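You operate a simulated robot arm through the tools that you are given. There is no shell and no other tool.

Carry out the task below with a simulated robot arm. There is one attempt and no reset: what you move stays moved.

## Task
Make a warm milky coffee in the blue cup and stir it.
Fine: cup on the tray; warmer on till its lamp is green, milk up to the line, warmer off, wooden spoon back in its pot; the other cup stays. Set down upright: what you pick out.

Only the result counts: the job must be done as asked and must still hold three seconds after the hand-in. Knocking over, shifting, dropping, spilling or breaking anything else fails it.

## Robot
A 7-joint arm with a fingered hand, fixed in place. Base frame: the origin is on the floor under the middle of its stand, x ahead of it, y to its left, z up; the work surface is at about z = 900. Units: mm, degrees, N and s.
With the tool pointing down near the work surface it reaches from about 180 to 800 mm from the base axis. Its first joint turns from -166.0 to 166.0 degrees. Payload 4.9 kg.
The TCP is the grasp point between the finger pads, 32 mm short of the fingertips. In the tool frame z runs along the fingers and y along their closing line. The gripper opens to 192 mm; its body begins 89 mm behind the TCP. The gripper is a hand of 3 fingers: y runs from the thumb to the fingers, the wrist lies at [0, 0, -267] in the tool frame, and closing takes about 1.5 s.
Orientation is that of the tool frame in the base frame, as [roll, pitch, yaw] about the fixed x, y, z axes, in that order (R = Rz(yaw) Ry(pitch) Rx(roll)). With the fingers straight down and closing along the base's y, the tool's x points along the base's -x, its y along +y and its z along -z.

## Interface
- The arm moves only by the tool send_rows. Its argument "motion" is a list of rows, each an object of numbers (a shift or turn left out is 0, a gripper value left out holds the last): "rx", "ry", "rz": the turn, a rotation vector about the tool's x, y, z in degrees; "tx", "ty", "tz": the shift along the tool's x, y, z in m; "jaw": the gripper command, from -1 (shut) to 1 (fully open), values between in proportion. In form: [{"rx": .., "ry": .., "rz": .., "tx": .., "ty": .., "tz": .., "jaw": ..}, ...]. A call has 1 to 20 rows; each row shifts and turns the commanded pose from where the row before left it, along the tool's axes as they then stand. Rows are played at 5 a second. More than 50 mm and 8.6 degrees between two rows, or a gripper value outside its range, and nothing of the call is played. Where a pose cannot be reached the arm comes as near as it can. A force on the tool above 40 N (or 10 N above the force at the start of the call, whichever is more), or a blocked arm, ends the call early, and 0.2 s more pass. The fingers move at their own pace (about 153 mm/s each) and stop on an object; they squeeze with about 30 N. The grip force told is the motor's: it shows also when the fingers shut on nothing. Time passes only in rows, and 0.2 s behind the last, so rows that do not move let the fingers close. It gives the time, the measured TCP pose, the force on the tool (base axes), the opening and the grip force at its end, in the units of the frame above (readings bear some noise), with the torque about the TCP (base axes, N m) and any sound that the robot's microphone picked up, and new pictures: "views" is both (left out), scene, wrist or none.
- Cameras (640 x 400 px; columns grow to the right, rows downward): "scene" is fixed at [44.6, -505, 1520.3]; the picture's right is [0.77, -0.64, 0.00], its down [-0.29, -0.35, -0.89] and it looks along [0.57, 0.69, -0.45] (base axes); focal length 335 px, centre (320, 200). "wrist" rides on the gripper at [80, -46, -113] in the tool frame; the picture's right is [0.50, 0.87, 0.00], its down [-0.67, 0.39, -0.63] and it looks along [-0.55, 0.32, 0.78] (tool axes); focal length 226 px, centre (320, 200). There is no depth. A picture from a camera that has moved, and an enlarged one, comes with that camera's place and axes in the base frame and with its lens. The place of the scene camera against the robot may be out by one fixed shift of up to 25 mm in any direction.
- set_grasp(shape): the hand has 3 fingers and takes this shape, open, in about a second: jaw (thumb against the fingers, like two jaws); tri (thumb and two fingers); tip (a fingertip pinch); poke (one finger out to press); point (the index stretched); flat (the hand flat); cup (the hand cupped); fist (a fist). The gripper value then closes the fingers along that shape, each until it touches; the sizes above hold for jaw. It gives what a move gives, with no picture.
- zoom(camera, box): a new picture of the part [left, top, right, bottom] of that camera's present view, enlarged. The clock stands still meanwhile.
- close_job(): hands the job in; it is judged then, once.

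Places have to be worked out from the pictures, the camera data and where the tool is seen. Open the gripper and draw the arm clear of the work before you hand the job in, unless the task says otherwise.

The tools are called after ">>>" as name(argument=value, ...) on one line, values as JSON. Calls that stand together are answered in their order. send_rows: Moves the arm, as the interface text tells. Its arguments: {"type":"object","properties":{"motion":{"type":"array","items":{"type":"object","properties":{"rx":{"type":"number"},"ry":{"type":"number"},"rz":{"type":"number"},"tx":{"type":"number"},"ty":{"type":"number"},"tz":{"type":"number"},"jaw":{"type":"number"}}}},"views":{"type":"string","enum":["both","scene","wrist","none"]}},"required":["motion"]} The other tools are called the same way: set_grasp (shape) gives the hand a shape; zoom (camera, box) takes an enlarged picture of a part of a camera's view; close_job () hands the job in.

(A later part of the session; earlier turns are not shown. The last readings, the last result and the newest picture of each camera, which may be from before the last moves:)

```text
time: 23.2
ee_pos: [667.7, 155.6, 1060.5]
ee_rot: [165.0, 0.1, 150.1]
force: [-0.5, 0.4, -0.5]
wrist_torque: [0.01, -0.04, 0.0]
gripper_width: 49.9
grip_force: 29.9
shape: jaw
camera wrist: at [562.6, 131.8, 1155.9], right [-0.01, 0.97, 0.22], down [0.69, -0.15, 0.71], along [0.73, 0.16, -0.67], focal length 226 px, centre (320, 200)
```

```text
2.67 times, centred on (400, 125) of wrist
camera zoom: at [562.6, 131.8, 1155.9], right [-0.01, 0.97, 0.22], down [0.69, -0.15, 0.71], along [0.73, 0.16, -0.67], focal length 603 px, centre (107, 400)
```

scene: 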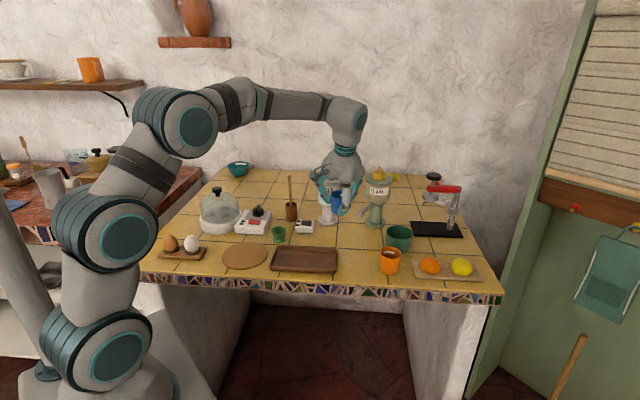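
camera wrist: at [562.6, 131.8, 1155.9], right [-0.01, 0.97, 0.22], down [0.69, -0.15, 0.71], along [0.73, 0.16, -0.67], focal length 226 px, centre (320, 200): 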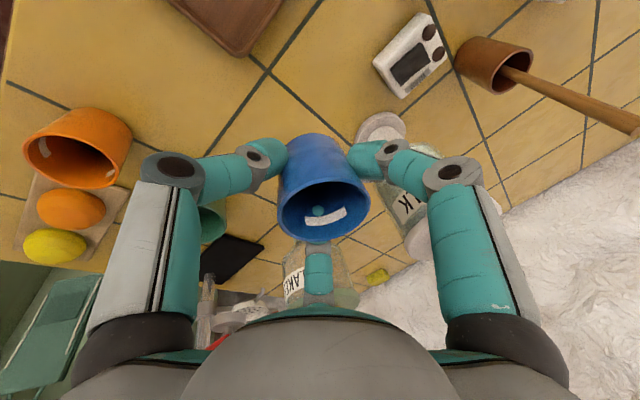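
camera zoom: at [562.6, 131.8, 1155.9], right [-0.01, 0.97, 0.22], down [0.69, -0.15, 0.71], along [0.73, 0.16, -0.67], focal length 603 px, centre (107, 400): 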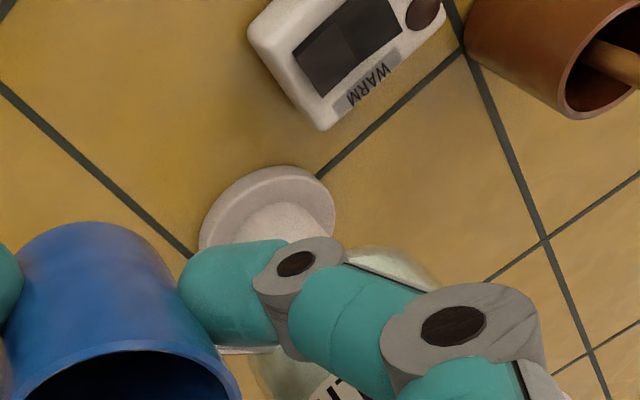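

Everything is as expected; both spouts lie clear of the fingers. I lower the cup at this spot to about 4 mm above the table.

>>> send_rows(motion=[{"ty": -0.00549, "tz": 0.02048}, {"ty": -0.00549, "tz": 0.02048}, {"ty": -0.00549, "tz": 0.02048}, {"ty": -0.00549, "tz": 0.02048}, {"ty": -0.00549, "tz": 0.02048}, {"tz": 0}])

>>> zoom(camera="scene", box=[280, 150, 440, 260])

>>> zoom(camera="wrist", box=[260, 80, 500, 230])

```text
time: 24.6
ee_pos: [668.1, 156.0, 952.4]
ee_rot: [164.9, -0.1, 150.0]
force: [0.6, 0.2, -0.3]
wrist_torque: [-0.01, 0.0, 0.0]
gripper_width: 50.0
grip_force: 29.9
shape: jaw
camera wrist: at [562.6, 131.5, 1049.7], right [-0.01, 0.97, 0.22], down [0.69, -0.15, 0.71], along [0.73, 0.16, -0.67], focal length 226 px, centre (320, 200)
```

scene: 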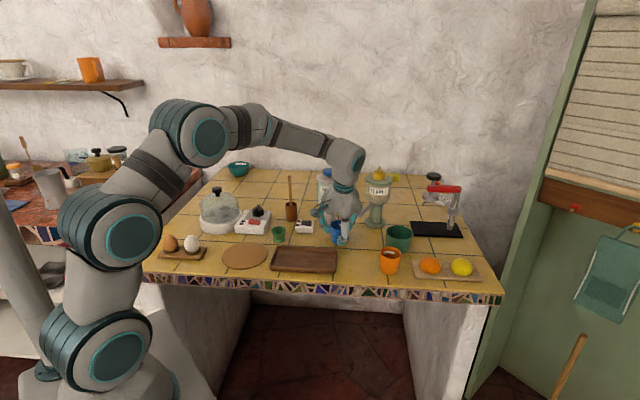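
wrist: 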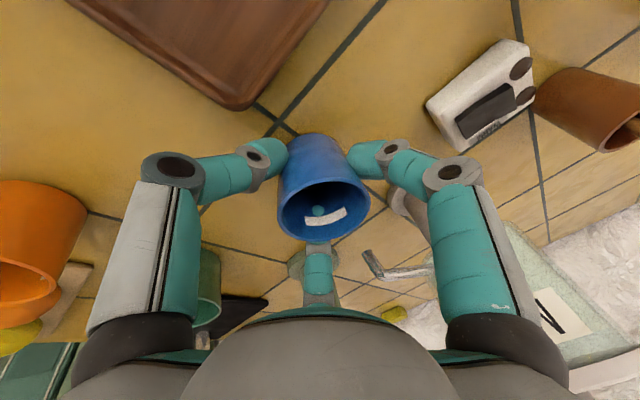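

```text
3.64 times, centred on (360, 205) of scene
camera zoom: at [44.6, -505.0, 1520.3], right [0.77, -0.64, 0.0], down [-0.29, -0.35, -0.89], along [0.57, 0.69, -0.45], focal length 1219 px, centre (174, 182)
```

zoom: 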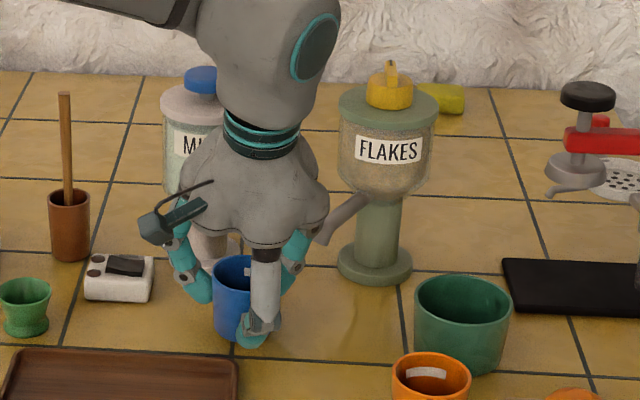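

```text
2.67 times, centred on (380, 155) of wrist
camera zoom: at [562.6, 131.5, 1049.7], right [-0.01, 0.97, 0.22], down [0.69, -0.15, 0.71], along [0.73, 0.16, -0.67], focal length 603 px, centre (160, 320)
```

zoom: 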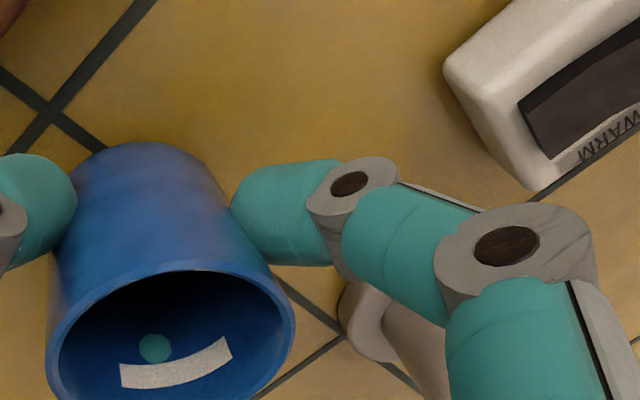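

The milk spout is now directly visible; I zoom on its tip to measure its height against the rim.

>>> zoom(camera="wrist", box=[270, 190, 450, 300])

```text
3.56 times, centred on (360, 245) of wrist
camera zoom: at [562.6, 131.5, 1049.7], right [-0.01, 0.97, 0.22], down [0.69, -0.15, 0.71], along [0.73, 0.16, -0.67], focal length 804 px, centre (178, 40)
```

zoom: 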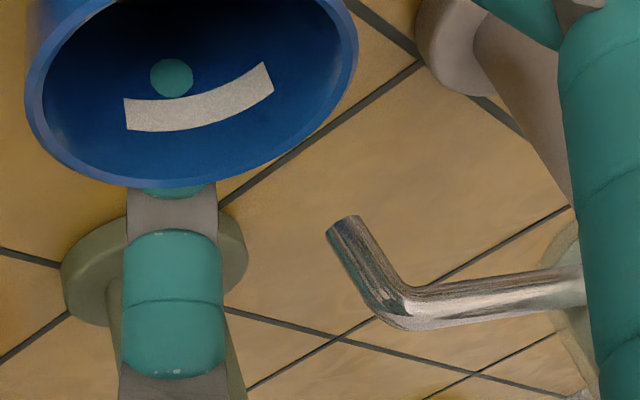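

Measured: spout tip at (715, 187, 970), rim now at ≈962, so the cup fits beneath. I slide it slowly along (38, 21) mm so the tip ends up over the cup.

>>> send_rows(motion=[{"tx": -0.00373, "ty": 0.00598, "tz": 0.0016}, {"tx": -0.00373, "ty": 0.00598, "tz": 0.0016}, {"tx": -0.00373, "ty": 0.00598, "tz": 0.0016}, {"tx": -0.00373, "ty": 0.00598, "tz": 0.0016}, {"tx": -0.00373, "ty": 0.00598, "tz": 0.0016}, {"tx": -0.00373, "ty": 0.00598, "tz": 0.0016}, {"tz": 0}])

>>> zoom(camera="wrist", box=[220, 120, 460, 270])

>>> zoom(camera="scene", box=[280, 150, 440, 260])

```text
time: 26.2
ee_pos: [706.8, 177.2, 953.6]
ee_rot: [165.1, 0.0, 150.0]
force: [0.2, -0.3, -1.0]
wrist_torque: [-0.02, -0.01, 0.02]
gripper_width: 49.8
grip_force: 30.0
shape: jaw
camera wrist: at [600.7, 152.7, 1049.6], right [-0.01, 0.97, 0.22], down [0.69, -0.15, 0.71], along [0.73, 0.16, -0.67], focal length 226 px, centre (320, 200)
```

scene: 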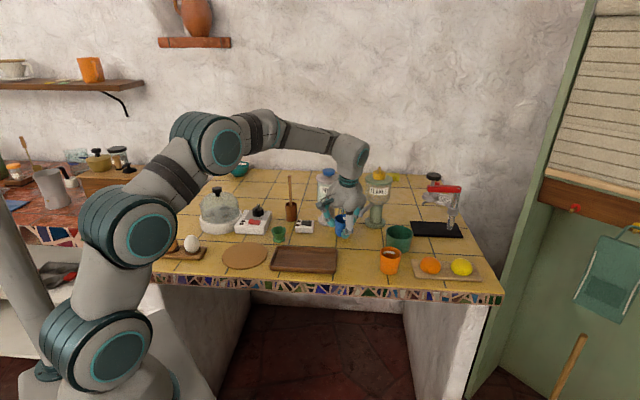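
wrist: 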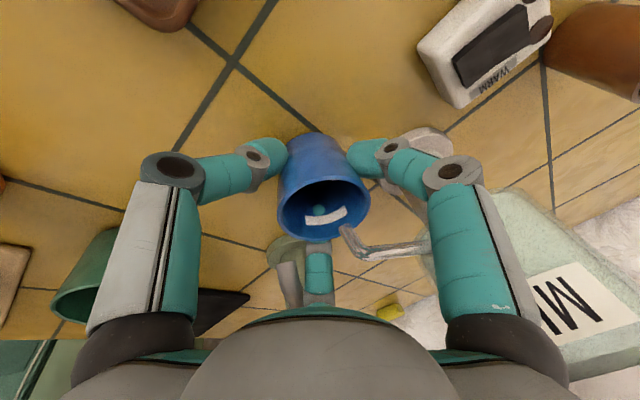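

```text
2.67 times, centred on (340, 195) of wrist
camera zoom: at [600.7, 152.7, 1049.6], right [-0.01, 0.97, 0.22], down [0.69, -0.15, 0.71], along [0.73, 0.16, -0.67], focal length 603 px, centre (267, 213)
```

zoom: 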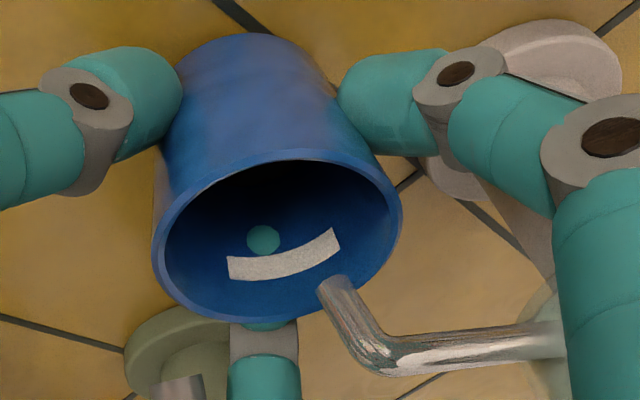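

```text
3.64 times, centred on (360, 205) of scene
camera zoom: at [44.6, -505.0, 1520.3], right [0.77, -0.64, 0.0], down [-0.29, -0.35, -0.89], along [0.57, 0.69, -0.45], focal length 1219 px, centre (174, 182)
```

zoom: 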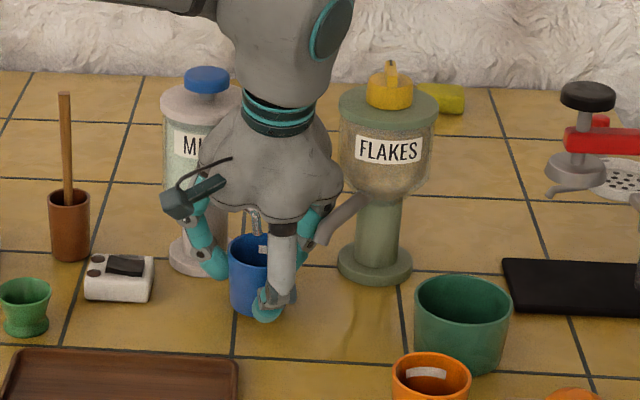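

The spout tip is over the cup, about 16 mm from its centre. I nudge it 4–5 mm further under, then lower it the last few millimetres gently.

>>> send_rows(motion=[{"tx": -0.001, "ty": 0.0031, "tz": 0.0008}, {"tx": -0.001, "ty": 0.0031, "tz": 0.0008}, {"ty": -0.0003, "tz": 0.001}, {"ty": -0.0003, "tz": 0.001}, {"ty": -0.0003, "tz": 0.001}, {"tz": 0}], views="none")

```text
time: 27.6
ee_pos: [711.0, 181.2, 950.1]
ee_rot: [165.0, 0.0, 150.1]
force: [0.6, -0.1, -0.2]
wrist_torque: [0.01, -0.01, 0.02]
gripper_width: 49.5
grip_force: 30.0
shape: jaw
```

TCP is at 950.1, the height it was picked at, with no contact force yet. I lower in half-millimetre steps to feel the table.

>>> send_rows(motion=[{"ty": -0.00013, "tz": 0.0005}, {"ty": -0.00013, "tz": 0.0005}, {"tz": 0}], views="none")

```text
time: 28.4
ee_pos: [710.9, 181.1, 950.2]
ee_rot: [164.9, 0.0, 150.1]
force: [-0.5, -0.8, 2.5]
wrist_torque: [-0.05, 0.02, 0.03]
gripper_width: 49.6
grip_force: 30.4
shape: jaw
```

Contact with the table felt (2.5 N). I open the fingers modestly to 82 mm and look before withdrawing.

>>> send_rows(motion=[{"jaw": -0.35}, {"jaw": -0.15}, {"tz": 0}, {"tz": 0}])

>>> zoom(camera="wrist", box=[220, 120, 460, 270])

>>> zoom(camera="scene", box=[280, 150, 440, 260])

```text
time: 29.4
ee_pos: [711.1, 180.8, 948.0]
ee_rot: [165.0, 0.0, 150.0]
force: [-0.3, 0.3, -0.5]
wrist_torque: [0.03, -0.01, 0.0]
gripper_width: 81.0
grip_force: 0.1
shape: jaw
camera wrist: at [605.6, 157.3, 1045.6], right [-0.01, 0.97, 0.22], down [0.69, -0.15, 0.71], along [0.73, 0.16, -0.67], focal length 226 px, centre (320, 200)
```

scene: 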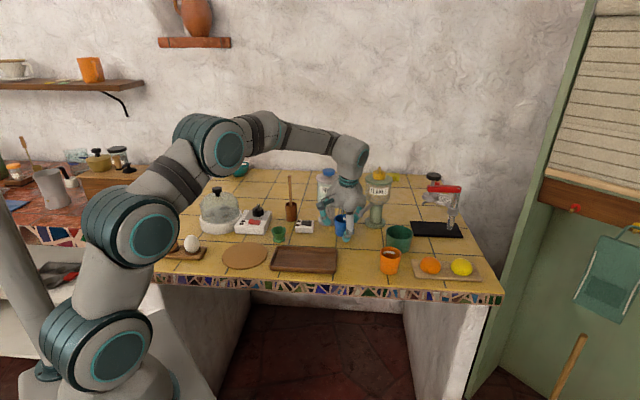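
wrist: 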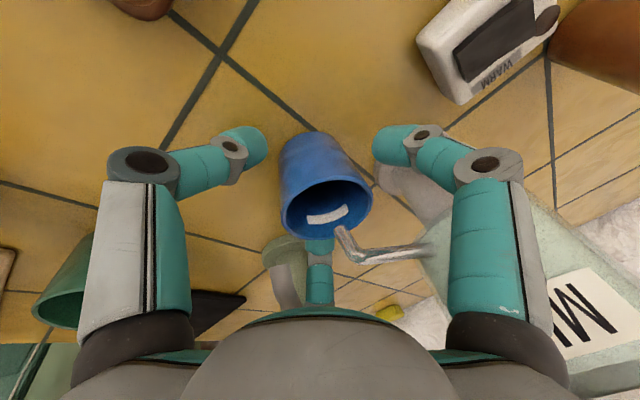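

```text
2.67 times, centred on (340, 195) of wrist
camera zoom: at [605.6, 157.3, 1045.6], right [-0.01, 0.97, 0.22], down [0.69, -0.15, 0.71], along [0.73, 0.16, -0.67], focal length 603 px, centre (267, 213)
```

zoom: 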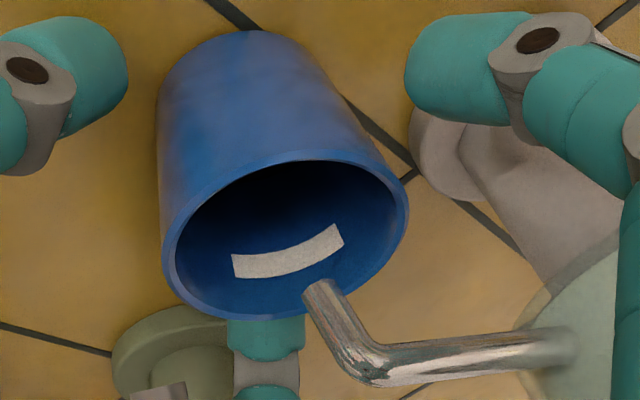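

```text
3.64 times, centred on (360, 205) of scene
camera zoom: at [44.6, -505.0, 1520.3], right [0.77, -0.64, 0.0], down [-0.29, -0.35, -0.89], along [0.57, 0.69, -0.45], focal length 1219 px, centre (174, 182)
```

zoom: 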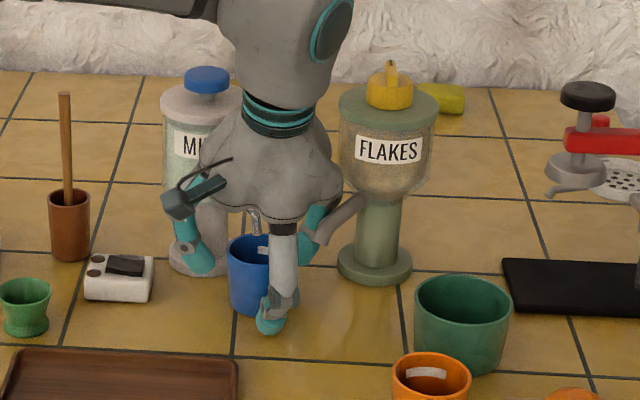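

The cup stands freely beneath the spout (tip ≈10 mm off its centre). I withdraw upward and slightly toward the robot.

>>> send_rows(motion=[{"tx": 0.00251, "ty": 0.00143, "tz": -0.01687}, {"tx": 0.00251, "ty": 0.00143, "tz": -0.01687}, {"tx": 0.00251, "ty": 0.00143, "tz": -0.01687}, {"tx": 0.00251, "ty": 0.00143, "tz": -0.01687}, {"tx": 0.00251, "ty": 0.00143, "tz": -0.01687}, {"tx": 0.00251, "ty": 0.00143, "tz": -0.01687}, {"tx": 0.00251, "ty": 0.00143, "tz": -0.01687}, {"tx": 0.00251, "ty": 0.00143, "tz": -0.01687}, {"tz": 0}])

>>> zoom(camera="scene", box=[280, 150, 440, 260])

```text
time: 31.4
ee_pos: [682.4, 169.5, 1083.9]
ee_rot: [165.0, 0.0, 150.1]
force: [-1.3, -0.5, 1.0]
wrist_torque: [0.03, -0.02, 0.01]
gripper_width: 81.1
grip_force: 0.0
shape: jaw
camera wrist: at [576.1, 146.3, 1179.6], right [-0.01, 0.97, 0.22], down [0.69, -0.15, 0.71], along [0.73, 0.16, -0.67], focal length 226 px, centre (320, 200)
```

scene: 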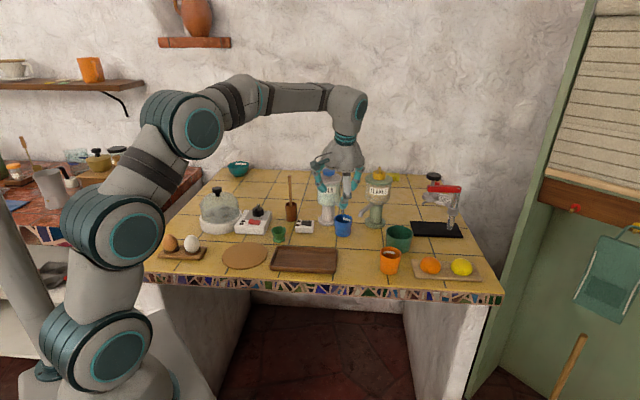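
wrist: 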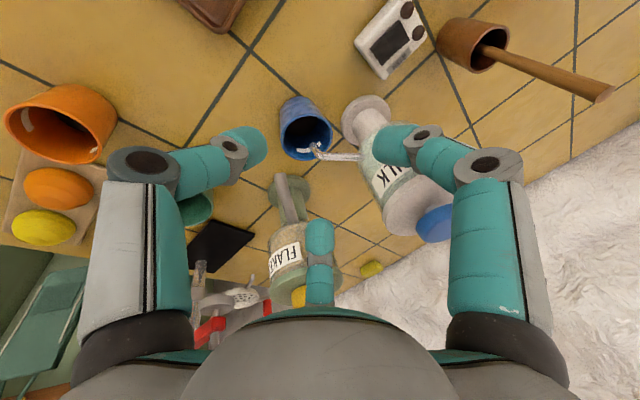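

```text
3.64 times, centred on (360, 205) of scene
camera zoom: at [44.6, -505.0, 1520.3], right [0.77, -0.64, 0.0], down [-0.29, -0.35, -0.89], along [0.57, 0.69, -0.45], focal length 1219 px, centre (174, 182)
```

zoom: 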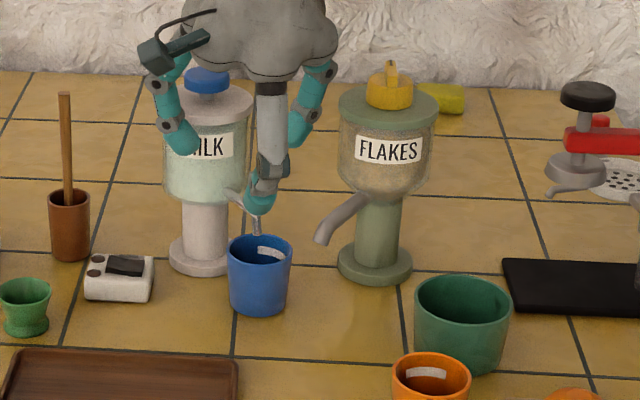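

The cup is nicely placed with the spout over it. Next I rise, take the poke shape, turn the hand 60° (thumb toward the robot) and move above the warmer's rocker.

>>> send_rows(motion=[{"ty": 0.00855, "tz": -0.0319}, {"ty": 0.00855, "tz": -0.0319}, {"tz": 0}], views="none")

>>> set_grasp(shape="poke")

>>> send_rows(motion=[{"ry": -1.94, "rz": 7.24}, {"ry": -1.94, "rz": 7.24}, {"ry": -1.94, "rz": 7.24}, {"ry": -1.94, "rz": 7.24}, {"ry": -1.94, "rz": 7.24}, {"ry": -1.94, "rz": 7.24}, {"ry": -1.94, "rz": 7.24}, {"ry": -1.94, "rz": 7.24}, {"tx": 0.02875, "ty": -0.01755, "tz": 0.00565}, {"tx": 0.02875, "ty": -0.01755, "tz": 0.00565}, {"tx": 0.02875, "ty": -0.01755, "tz": 0.00565}, {"tx": 0.02875, "ty": -0.01755, "tz": 0.00565}, {"tz": 0}])

```text
time: 32.2
ee_pos: [681.5, 170.9, 1148.2]
ee_rot: [165.0, 0.0, 150.0]
force: [0.4, 0.6, 0.6]
wrist_torque: [0.03, 0.06, 0.0]
gripper_width: 81.2
grip_force: 0.1
shape: jaw
```

```text
time: 33.1
ee_pos: [681.6, 171.0, 1148.5]
ee_rot: [165.0, 0.0, 150.0]
force: [0.3, 0.2, 0.4]
wrist_torque: [0.0, -0.01, 0.03]
gripper_width: 0.0
grip_force: 0.1
shape: poke
```

```text
time: 35.9
ee_pos: [619.2, 286.1, 1109.6]
ee_rot: [165.0, 0.0, 90.0]
force: [0.1, 0.2, -1.1]
wrist_torque: [-0.02, -0.01, 0.05]
gripper_width: 0.0
grip_force: 0.1
shape: poke
camera wrist: at [546.3, 365.1, 1205.9], right [0.84, 0.5, 0.22], down [0.21, -0.67, 0.71], along [0.51, -0.55, -0.67], focal length 226 px, centre (320, 200)
```

scene: 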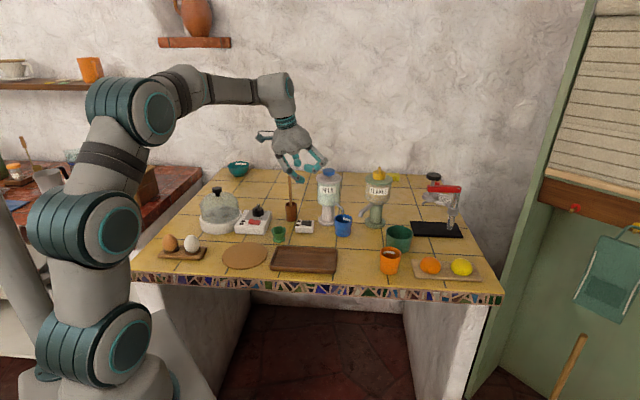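
wrist: 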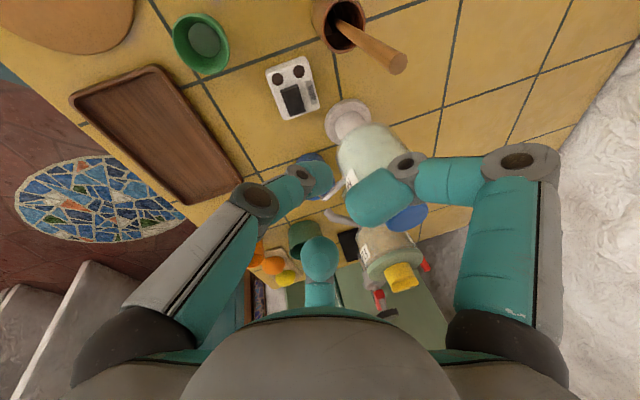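

I check the rocker's place again from this viewpoint before pressing.

>>> zoom(camera="wrist", box=[240, 40, 400, 140])

>>> zoom(camera="scene", box=[255, 130, 345, 240])

```text
4.00 times, centred on (320, 90) of wrist
camera zoom: at [546.3, 365.1, 1205.9], right [0.84, 0.5, 0.22], down [0.21, -0.67, 0.71], along [0.51, -0.55, -0.67], focal length 904 px, centre (320, 640)
```

zoom: 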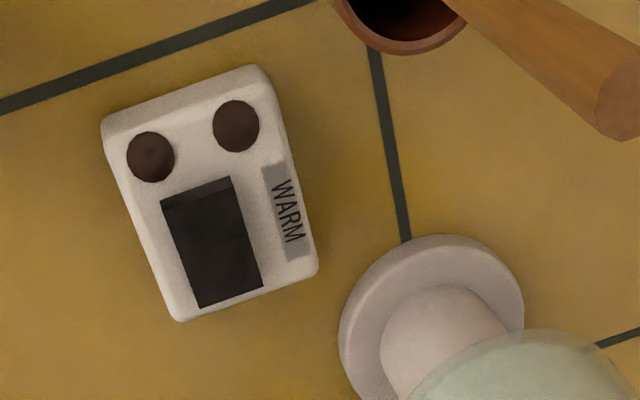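

```text
3.64 times, centred on (300, 185) of scene
camera zoom: at [44.6, -505.0, 1520.3], right [0.77, -0.64, 0.0], down [-0.29, -0.35, -0.89], along [0.57, 0.69, -0.45], focal length 1219 px, centre (393, 254)
```

zoom: 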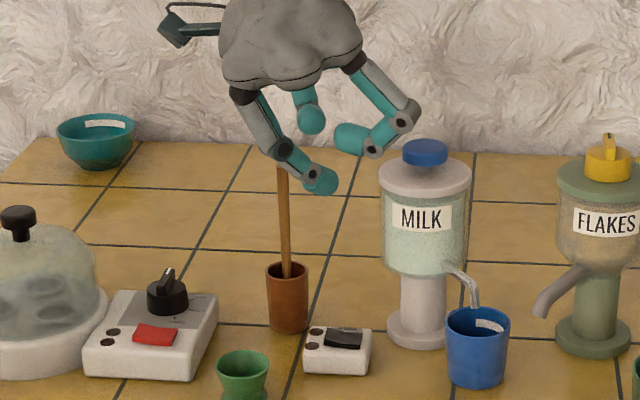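

The lamp-side end of the rocker is raised, so that end (≈(626, 286)) is ON; the far end (≈(642, 270)) is OFF. With the present yaw a curled finger would come near the spoon handle (top at (635, 368, 1070)), so I turn 18° more before descending to just above the rocker.

>>> send_rows(motion=[{"ry": -1.553, "rz": 5.795}, {"ry": -1.553, "rz": 5.795}, {"ry": -1.553, "rz": 5.795}, {"tx": 0.00034, "ty": -0.00586, "tz": 0.02472}, {"tx": 0.00034, "ty": -0.00586, "tz": 0.02472}, {"tx": 0.00034, "ty": -0.00586, "tz": 0.02472}, {"tx": 0.00034, "ty": -0.00586, "tz": 0.02472}, {"tz": 0}])

>>> zoom(camera="wrist", box=[240, 90, 400, 190])

>>> zoom(camera="scene", box=[255, 130, 345, 240])

```text
time: 37.7
ee_pos: [623.7, 284.9, 1006.4]
ee_rot: [165.0, 0.0, 72.0]
force: [0.4, 0.2, 0.9]
wrist_torque: [0.01, -0.02, -0.01]
gripper_width: 0.1
grip_force: 0.0
shape: poke
camera wrist: at [578.1, 383.5, 1103.0], right [0.95, 0.22, 0.22], down [-0.01, -0.7, 0.71], along [0.31, -0.68, -0.67], focal length 226 px, centre (320, 200)
```

scene: 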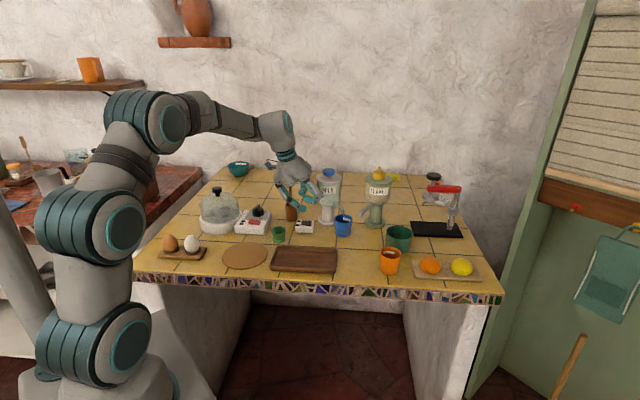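
wrist: 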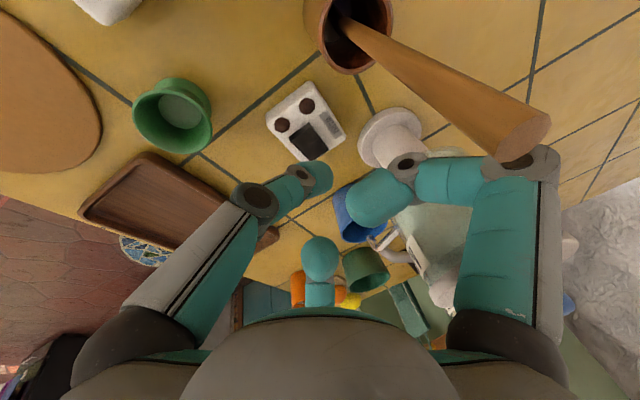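

```text
4.00 times, centred on (320, 140) of wrist
camera zoom: at [578.1, 383.5, 1103.0], right [0.95, 0.22, 0.22], down [-0.01, -0.7, 0.71], along [0.31, -0.68, -0.67], focal length 904 px, centre (320, 440)
```

zoom: 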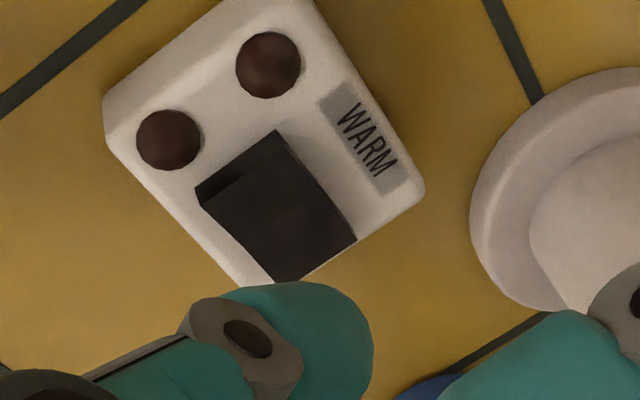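

```text
3.64 times, centred on (300, 185) of scene
camera zoom: at [44.6, -505.0, 1520.3], right [0.77, -0.64, 0.0], down [-0.29, -0.35, -0.89], along [0.57, 0.69, -0.45], focal length 1219 px, centre (393, 254)
```

zoom: 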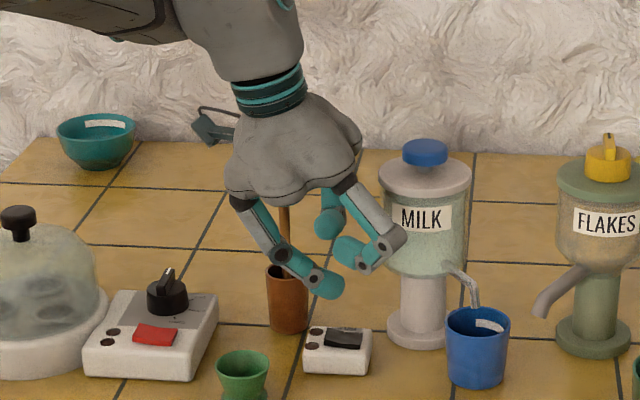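

The thumb tip projects onto the lamp-side half of the rocker. I go down the rest in small steps, watching force and sound.

>>> send_rows(motion=[{"ty": -0.0036, "tz": 0.0135}, {"ty": -0.0036, "tz": 0.0135}, {"ty": -0.0008, "tz": 0.0029}, {"ty": -0.0008, "tz": 0.0029}, {"ty": -0.0005, "tz": 0.0019}, {"tz": 0}], views="both")

>>> zoom(camera="scene", box=[275, 170, 345, 240])

```text
time: 39.1
ee_pos: [622.8, 285.2, 970.9]
ee_rot: [164.9, 0.0, 72.0]
force: [0.0, -0.1, -0.6]
wrist_torque: [-0.01, 0.01, -0.02]
gripper_width: 0.0
grip_force: 0.0
shape: poke
camera wrist: at [577.4, 384.4, 1067.6], right [0.95, 0.22, 0.22], down [-0.01, -0.7, 0.71], along [0.31, -0.68, -0.67], focal length 226 px, centre (320, 200)
```

scene: 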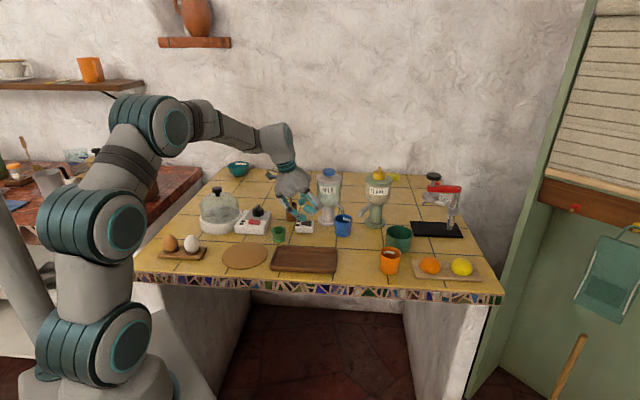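
wrist: 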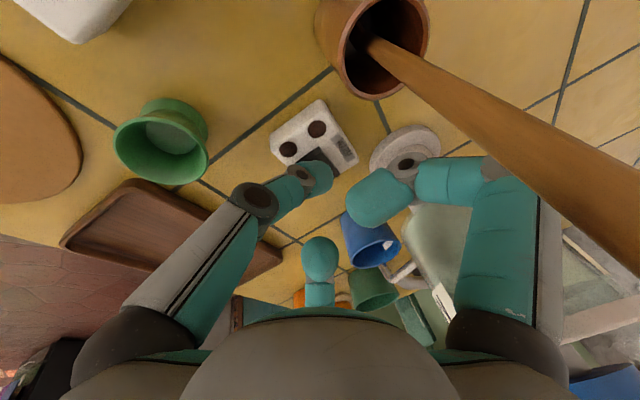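

```text
5.71 times, centred on (310, 205) of scene
camera zoom: at [44.6, -505.0, 1520.3], right [0.77, -0.64, 0.0], down [-0.29, -0.35, -0.89], along [0.57, 0.69, -0.45], focal length 1916 px, centre (377, 171)
```

zoom: 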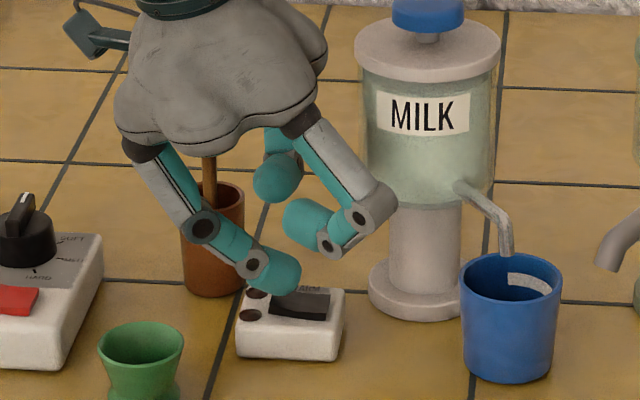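

Still no contact with the tip about at rocker height; I continue down in 1.5 mm steps.

>>> send_rows(motion=[{"ty": -0.0004, "tz": 0.00145}, {"ty": -0.0004, "tz": 0.00145}, {"ty": -0.0004, "tz": 0.00145}, {"tz": 0}], views="none")

```text
time: 40.1
ee_pos: [622.3, 285.1, 967.6]
ee_rot: [165.0, 0.1, 72.0]
force: [0.4, 0.3, -0.4]
wrist_torque: [-0.01, 0.02, 0.04]
gripper_width: 0.0
grip_force: 0.0
shape: poke
```

>>> send_rows(motion=[{"ty": -0.0004, "tz": 0.00145}, {"ty": -0.0004, "tz": 0.00145}, {"ty": -0.0004, "tz": 0.00145}, {"tz": 0}], views="both")

>>> zoom(camera="scene", box=[285, 200, 325, 240])

```text
time: 41.1
ee_pos: [622.1, 286.1, 962.6]
ee_rot: [165.0, 0.0, 72.1]
force: [-1.8, 0.6, 1.9]
wrist_torque: [0.01, -0.04, 0.02]
gripper_width: 0.0
grip_force: 0.1
shape: poke
camera wrist: at [577.1, 384.4, 1059.4], right [0.95, 0.22, 0.22], down [-0.01, -0.7, 0.71], along [0.31, -0.68, -0.67], focal length 226 px, centre (320, 200)
```

scene: 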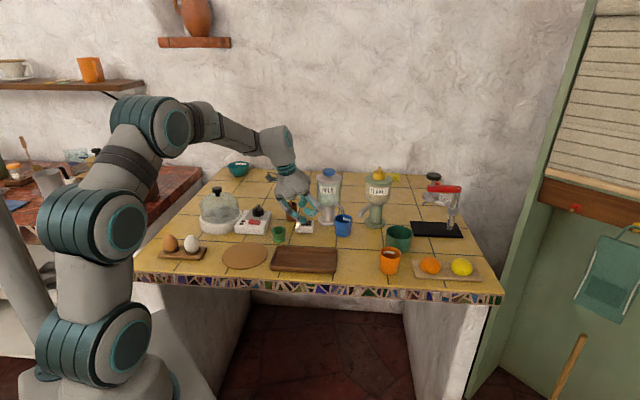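
wrist: 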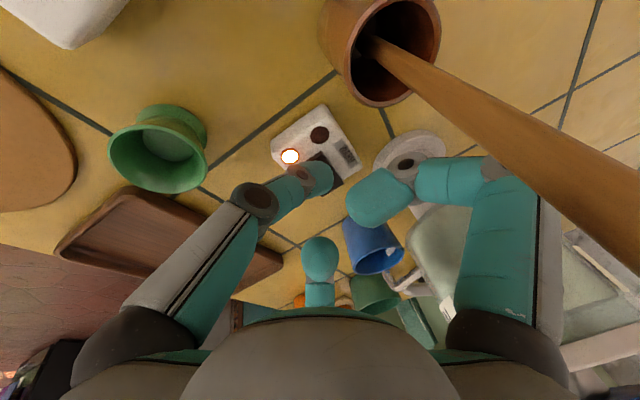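

```text
10.00 times, centred on (305, 220) of scene
camera zoom: at [44.6, -505.0, 1520.3], right [0.77, -0.64, 0.0], down [-0.29, -0.35, -0.89], along [0.57, 0.69, -0.45], focal length 3352 px, centre (470, 0)
```

zoom: 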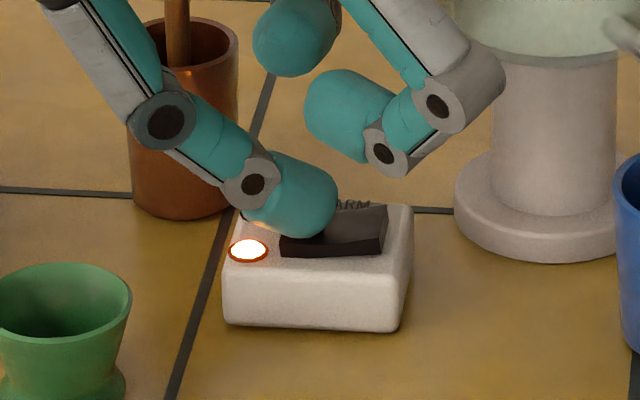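

The lamp lit (orange/red) and the rocker flipped: the warmer is on. I withdraw straight up, then turn and move over the blue plunger while it heats.

>>> send_rows(motion=[{"ty": 0.00615, "tz": -0.02294}, {"ty": 0.00615, "tz": -0.02294}, {"ty": 0.00615, "tz": -0.02294}, {"ty": 0.00615, "tz": -0.02294}, {"ty": 0.00615, "tz": -0.02294}, {"ty": 0.00615, "tz": -0.02294}, {"ty": 0.00615, "tz": -0.02294}, {"ty": 0.00615, "tz": -0.02294}], views="scene")

>>> send_rows(motion=[{"ry": 1.863, "rz": -6.955}, {"ry": 1.863, "rz": -6.955}, {"ry": 1.863, "rz": -6.955}, {"ry": 1.863, "rz": -6.955}, {"ry": 1.863, "rz": -6.955}, {"ry": 1.863, "rz": -6.955}, {"ry": 1.863, "rz": -6.955}, {"ry": 1.863, "rz": -6.955}, {"ry": 1.863, "rz": -6.955}, {"ry": 1.863, "rz": -6.955}, {"tx": -0.0226, "ty": 0.0111, "tz": 0.003}, {"tx": -0.0226, "ty": 0.0111, "tz": 0.003}, {"tx": -0.0226, "ty": 0.0111, "tz": 0.003}, {"tx": -0.0226, "ty": 0.0111, "tz": 0.003}, {"tz": 0}])

>>> zoom(camera="scene", box=[275, 130, 375, 240])

>>> zoom(camera="wrist", box=[240, 90, 400, 190])

```text
time: 42.9
ee_pos: [623.3, 285.0, 1152.8]
ee_rot: [164.9, 0.1, 72.1]
force: [-0.8, 0.2, -0.4]
wrist_torque: [0.0, 0.0, -0.02]
gripper_width: 0.0
grip_force: 0.1
shape: poke
```

scene: 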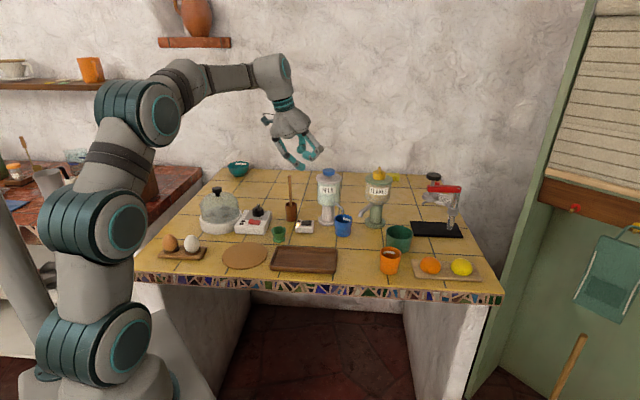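

```text
time: 46.1
ee_pos: [723.6, 269.7, 1152.0]
ee_rot: [165.0, -0.1, 144.0]
force: [-0.2, 0.0, -0.4]
wrist_torque: [-0.01, 0.01, -0.01]
gripper_width: 0.2
grip_force: 0.1
shape: poke
camera wrist: at [616.5, 257.7, 1249.3], right [0.09, 0.97, 0.22], down [0.67, -0.22, 0.71], along [0.74, 0.09, -0.67], focal length 226 px, centre (320, 200)
```

scene: 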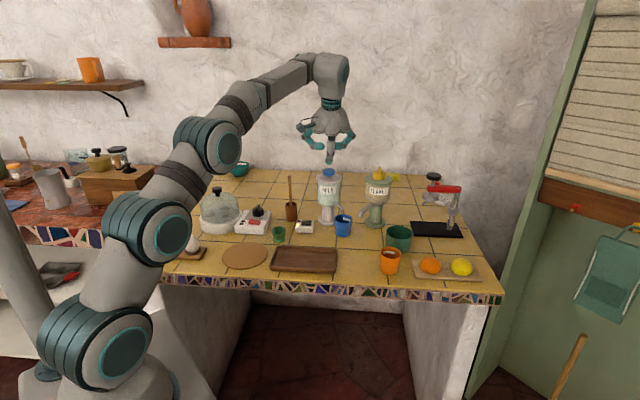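
wrist: 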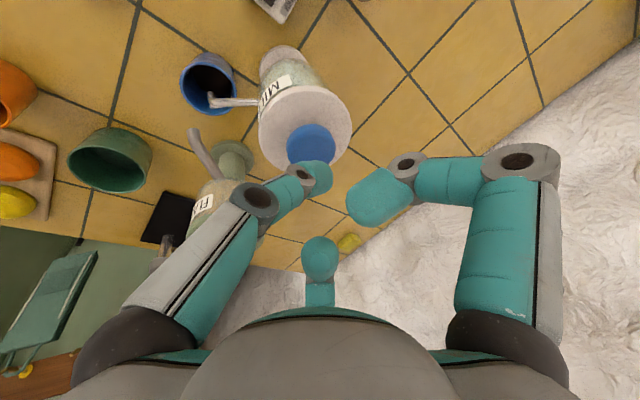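

```text
3.64 times, centred on (325, 185) of scene
camera zoom: at [44.6, -505.0, 1520.3], right [0.77, -0.64, 0.0], down [-0.29, -0.35, -0.89], along [0.57, 0.69, -0.45], focal length 1219 px, centre (302, 254)
```

zoom: 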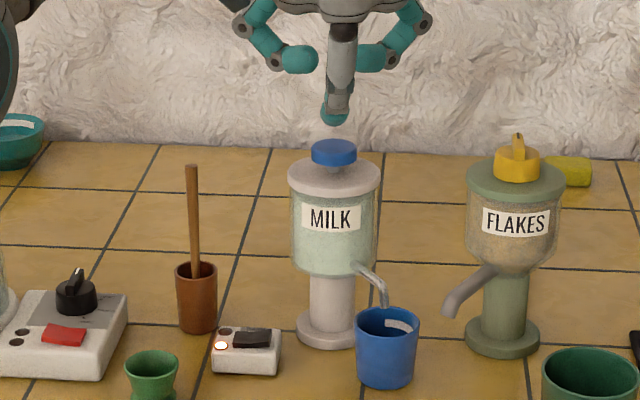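

```text
4.00 times, centred on (320, 140) of wrist
camera zoom: at [616.5, 257.7, 1249.3], right [0.09, 0.97, 0.22], down [0.67, -0.22, 0.71], along [0.74, 0.09, -0.67], focal length 904 px, centre (320, 440)
```

zoom: 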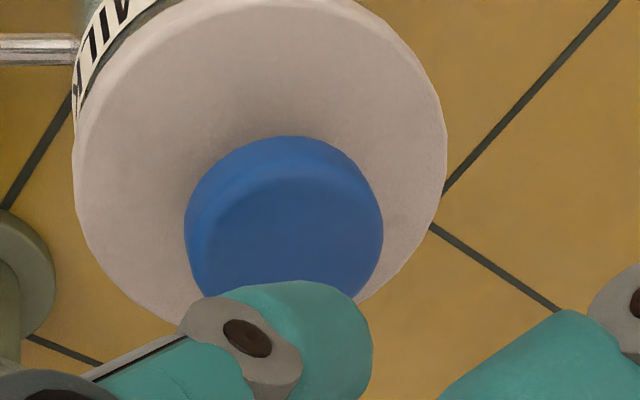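

The lamp is still orange. I hover just above the plunger and wait a few seconds, checking the lamp.

>>> send_rows(motion=[{"tx": 0.0014, "ty": -0.0013, "tz": 0.0058}, {"tx": 0.0014, "ty": -0.0013, "tz": 0.0058}, {"tz": 0}, {"tz": 0}, {"tz": 0}, {"tz": 0}, {"tz": 0}, {"tz": 0}, {"tz": 0}, {"tz": 0}], views="wrist")

>>> zoom(camera="scene", box=[285, 200, 365, 250])

>>> zoom(camera="wrist", box=[150, 20, 310, 120])

```text
time: 48.3
ee_pos: [720.8, 272.8, 1140.9]
ee_rot: [164.9, -0.1, 144.1]
force: [0.1, 0.4, -0.4]
wrist_torque: [0.0, 0.01, -0.01]
gripper_width: 0.1
grip_force: 0.1
shape: poke
camera wrist: at [614.0, 259.5, 1237.4], right [0.09, 0.97, 0.22], down [0.67, -0.22, 0.71], along [0.74, 0.09, -0.67], focal length 226 px, centre (320, 200)
```

wrist: 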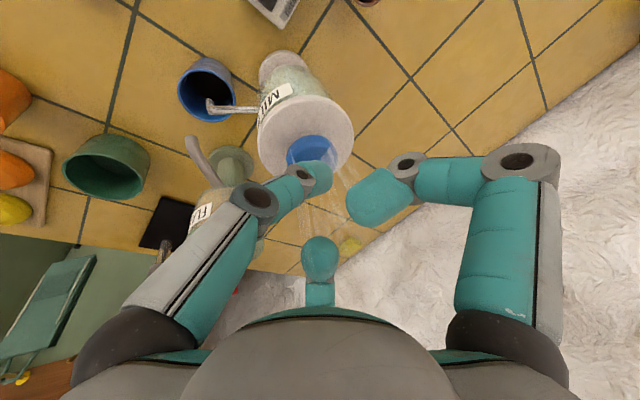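

```text
8.00 times, centred on (325, 225) of scene
camera zoom: at [44.6, -505.0, 1520.3], right [0.77, -0.64, 0.0], down [-0.29, -0.35, -0.89], along [0.57, 0.69, -0.45], focal length 2682 px, centre (280, 0)
```

zoom: 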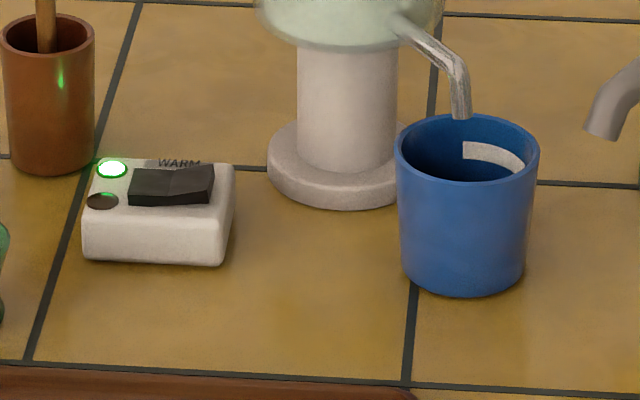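

```text
4.00 times, centred on (230, 70) of wrist
camera zoom: at [614.0, 259.5, 1237.4], right [0.09, 0.97, 0.22], down [0.67, -0.22, 0.71], along [0.74, 0.09, -0.67], focal length 904 px, centre (680, 720)
```

zoom: 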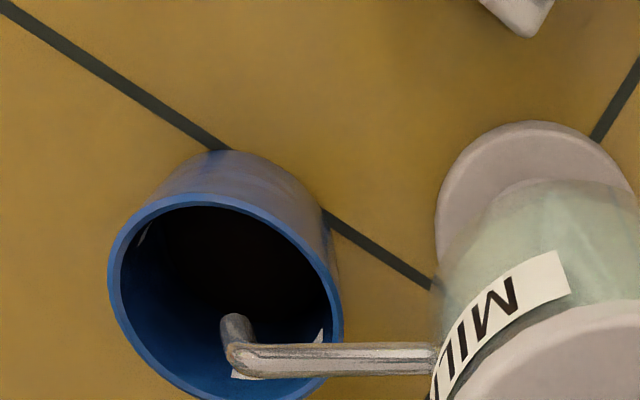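

The lamp is green already. I start pressing the plunger gently: down ~10 mm in small steps, watching force and the cup.

>>> send_rows(motion=[{"ty": -0.0013, "tz": 0.0048}, {"ty": -0.0006, "tz": 0.0024}, {"ty": -0.0006, "tz": 0.0024}, {"tz": 0}], views="none")

>>> zoom(camera="scene", box=[295, 150, 375, 250])

```text
time: 49.3
ee_pos: [720.7, 273.0, 1131.0]
ee_rot: [164.9, 0.0, 144.1]
force: [0.1, -0.2, 0.4]
wrist_torque: [0.03, 0.04, -0.02]
gripper_width: 0.0
grip_force: 0.0
shape: poke
```

```text
4.00 times, centred on (335, 200) of scene
camera zoom: at [44.6, -505.0, 1520.3], right [0.77, -0.64, 0.0], down [-0.29, -0.35, -0.89], along [0.57, 0.69, -0.45], focal length 1341 px, centre (260, 200)
```

zoom: 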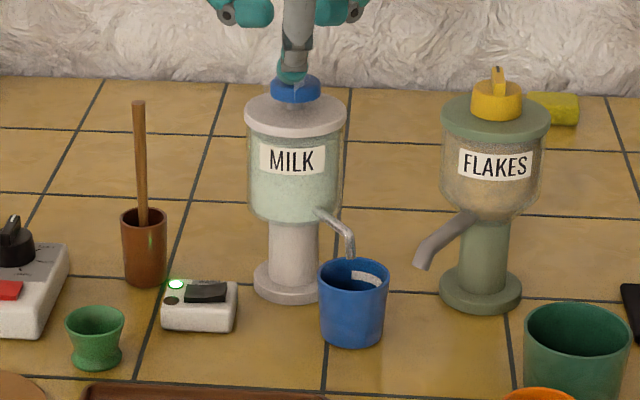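

The tip is about to touch the knob. I press further in 2 mm steps and look.

>>> send_rows(motion=[{"ty": -0.0005, "tz": 0.0019}, {"ty": -0.0005, "tz": 0.0019}, {"ty": -0.0005, "tz": 0.0019}], views="wrist")

>>> zoom(camera="scene", box=[295, 150, 375, 250])

```text
time: 50.1
ee_pos: [721.3, 272.3, 1125.1]
ee_rot: [165.1, 0.1, 144.1]
force: [-0.7, -0.2, 1.4]
wrist_torque: [0.01, 0.0, 0.01]
gripper_width: 0.0
grip_force: 0.1
shape: poke
camera wrist: at [613.7, 259.4, 1221.8], right [0.09, 0.97, 0.22], down [0.67, -0.22, 0.71], along [0.74, 0.09, -0.67], focal length 226 px, centre (320, 200)
```

wrist: 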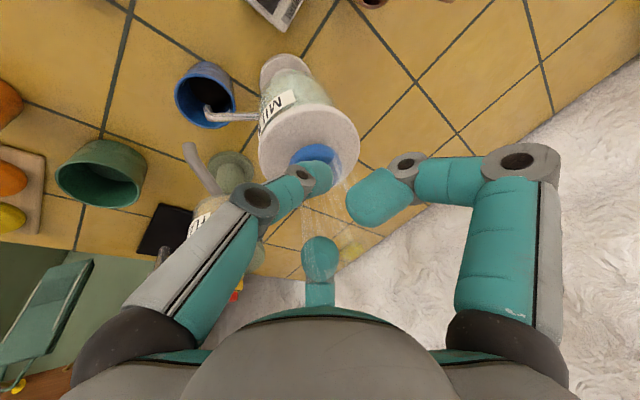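

```text
4.00 times, centred on (335, 200) of scene
camera zoom: at [44.6, -505.0, 1520.3], right [0.77, -0.64, 0.0], down [-0.29, -0.35, -0.89], along [0.57, 0.69, -0.45], focal length 1341 px, centre (260, 200)
```

zoom: 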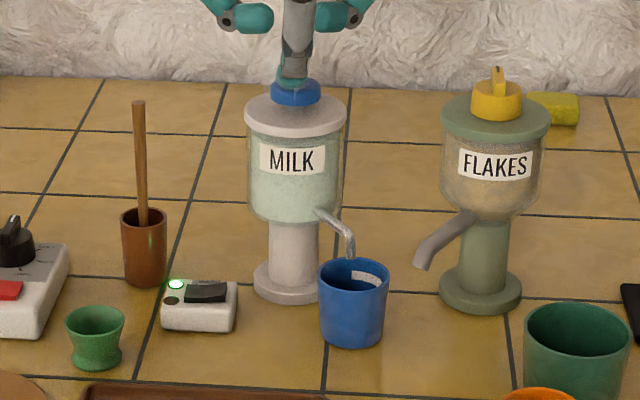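

Contact is light (1.4 N) and the knob has moved little. I press a further 6 mm in small steps.

>>> send_rows(motion=[{"ty": -0.0005, "tz": 0.0019}, {"ty": -0.0005, "tz": 0.0019}, {"ty": -0.0005, "tz": 0.0019}], views="none")

>>> zoom(camera="scene", box=[295, 150, 375, 250])

>>> zoom(camera="wrist", box=[150, 20, 310, 120])

```text
time: 50.9
ee_pos: [721.6, 272.2, 1120.9]
ee_rot: [165.0, 0.1, 144.1]
force: [-1.1, -1.0, 5.7]
wrist_torque: [0.0, 0.02, 0.03]
gripper_width: 0.0
grip_force: 0.0
shape: poke
heard: click
```

```text
4.00 times, centred on (335, 200) of scene
camera zoom: at [44.6, -505.0, 1520.3], right [0.77, -0.64, 0.0], down [-0.29, -0.35, -0.89], along [0.57, 0.69, -0.45], focal length 1341 px, centre (260, 200)
```

zoom: 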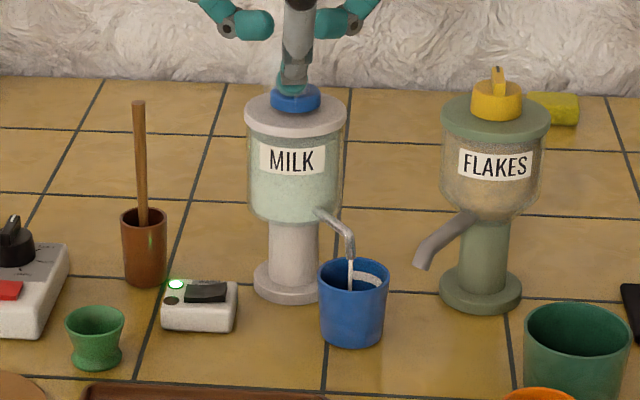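

```text
4.00 times, centred on (230, 70) of wrist
camera zoom: at [613.9, 259.4, 1215.9], right [0.09, 0.97, 0.22], down [0.67, -0.22, 0.71], along [0.74, 0.09, -0.67], focal length 904 px, centre (680, 720)
```

zoom: 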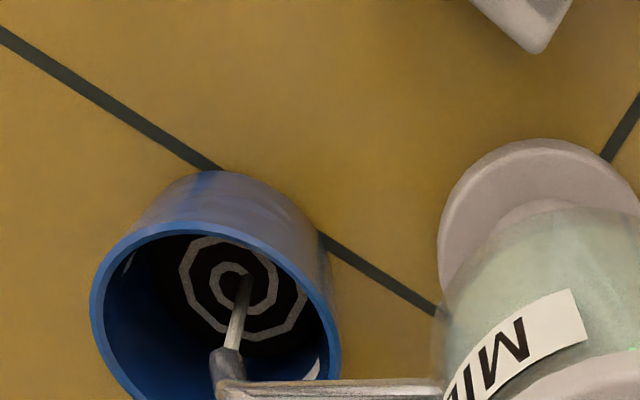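

Click heard and milk is flowing into the coffee. I hold and let time pass in short portions while watching the level against the line.

>>> send_rows(motion=[{"tz": 0}, {"tz": 0}], views="none")

>>> zoom(camera="scene", box=[320, 200, 370, 245])

>>> zoom(camera="wrist", box=[150, 20, 310, 120])

```text
time: 51.5
ee_pos: [721.7, 272.3, 1120.3]
ee_rot: [165.0, 0.2, 144.0]
force: [-1.2, -1.0, 7.0]
wrist_torque: [0.02, 0.01, -0.02]
gripper_width: 0.0
grip_force: 0.1
shape: poke
```

```text
8.89 times, centred on (345, 222) of scene
camera zoom: at [44.6, -505.0, 1520.3], right [0.77, -0.64, 0.0], down [-0.29, -0.35, -0.89], along [0.57, 0.69, -0.45], focal length 2980 px, centre (98, 0)
```

zoom: 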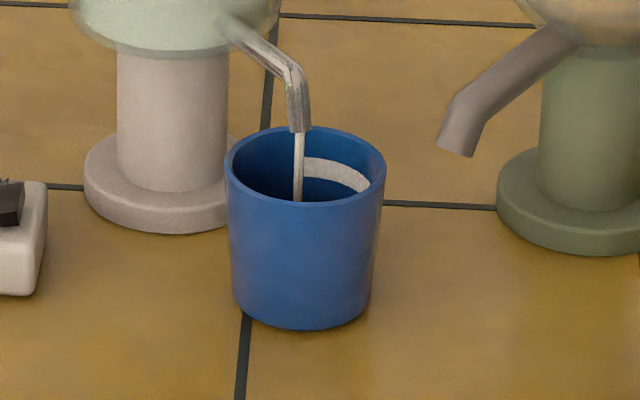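

```text
4.00 times, centred on (230, 70) of wrist
camera zoom: at [613.9, 259.4, 1215.7], right [0.09, 0.97, 0.22], down [0.67, -0.22, 0.71], along [0.74, 0.09, -0.67], focal length 904 px, centre (680, 720)
```

zoom: 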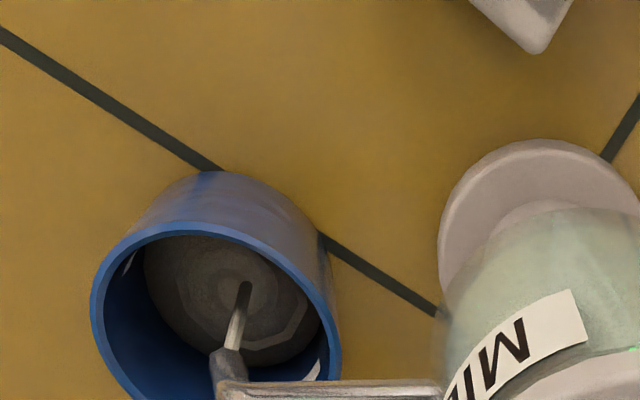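

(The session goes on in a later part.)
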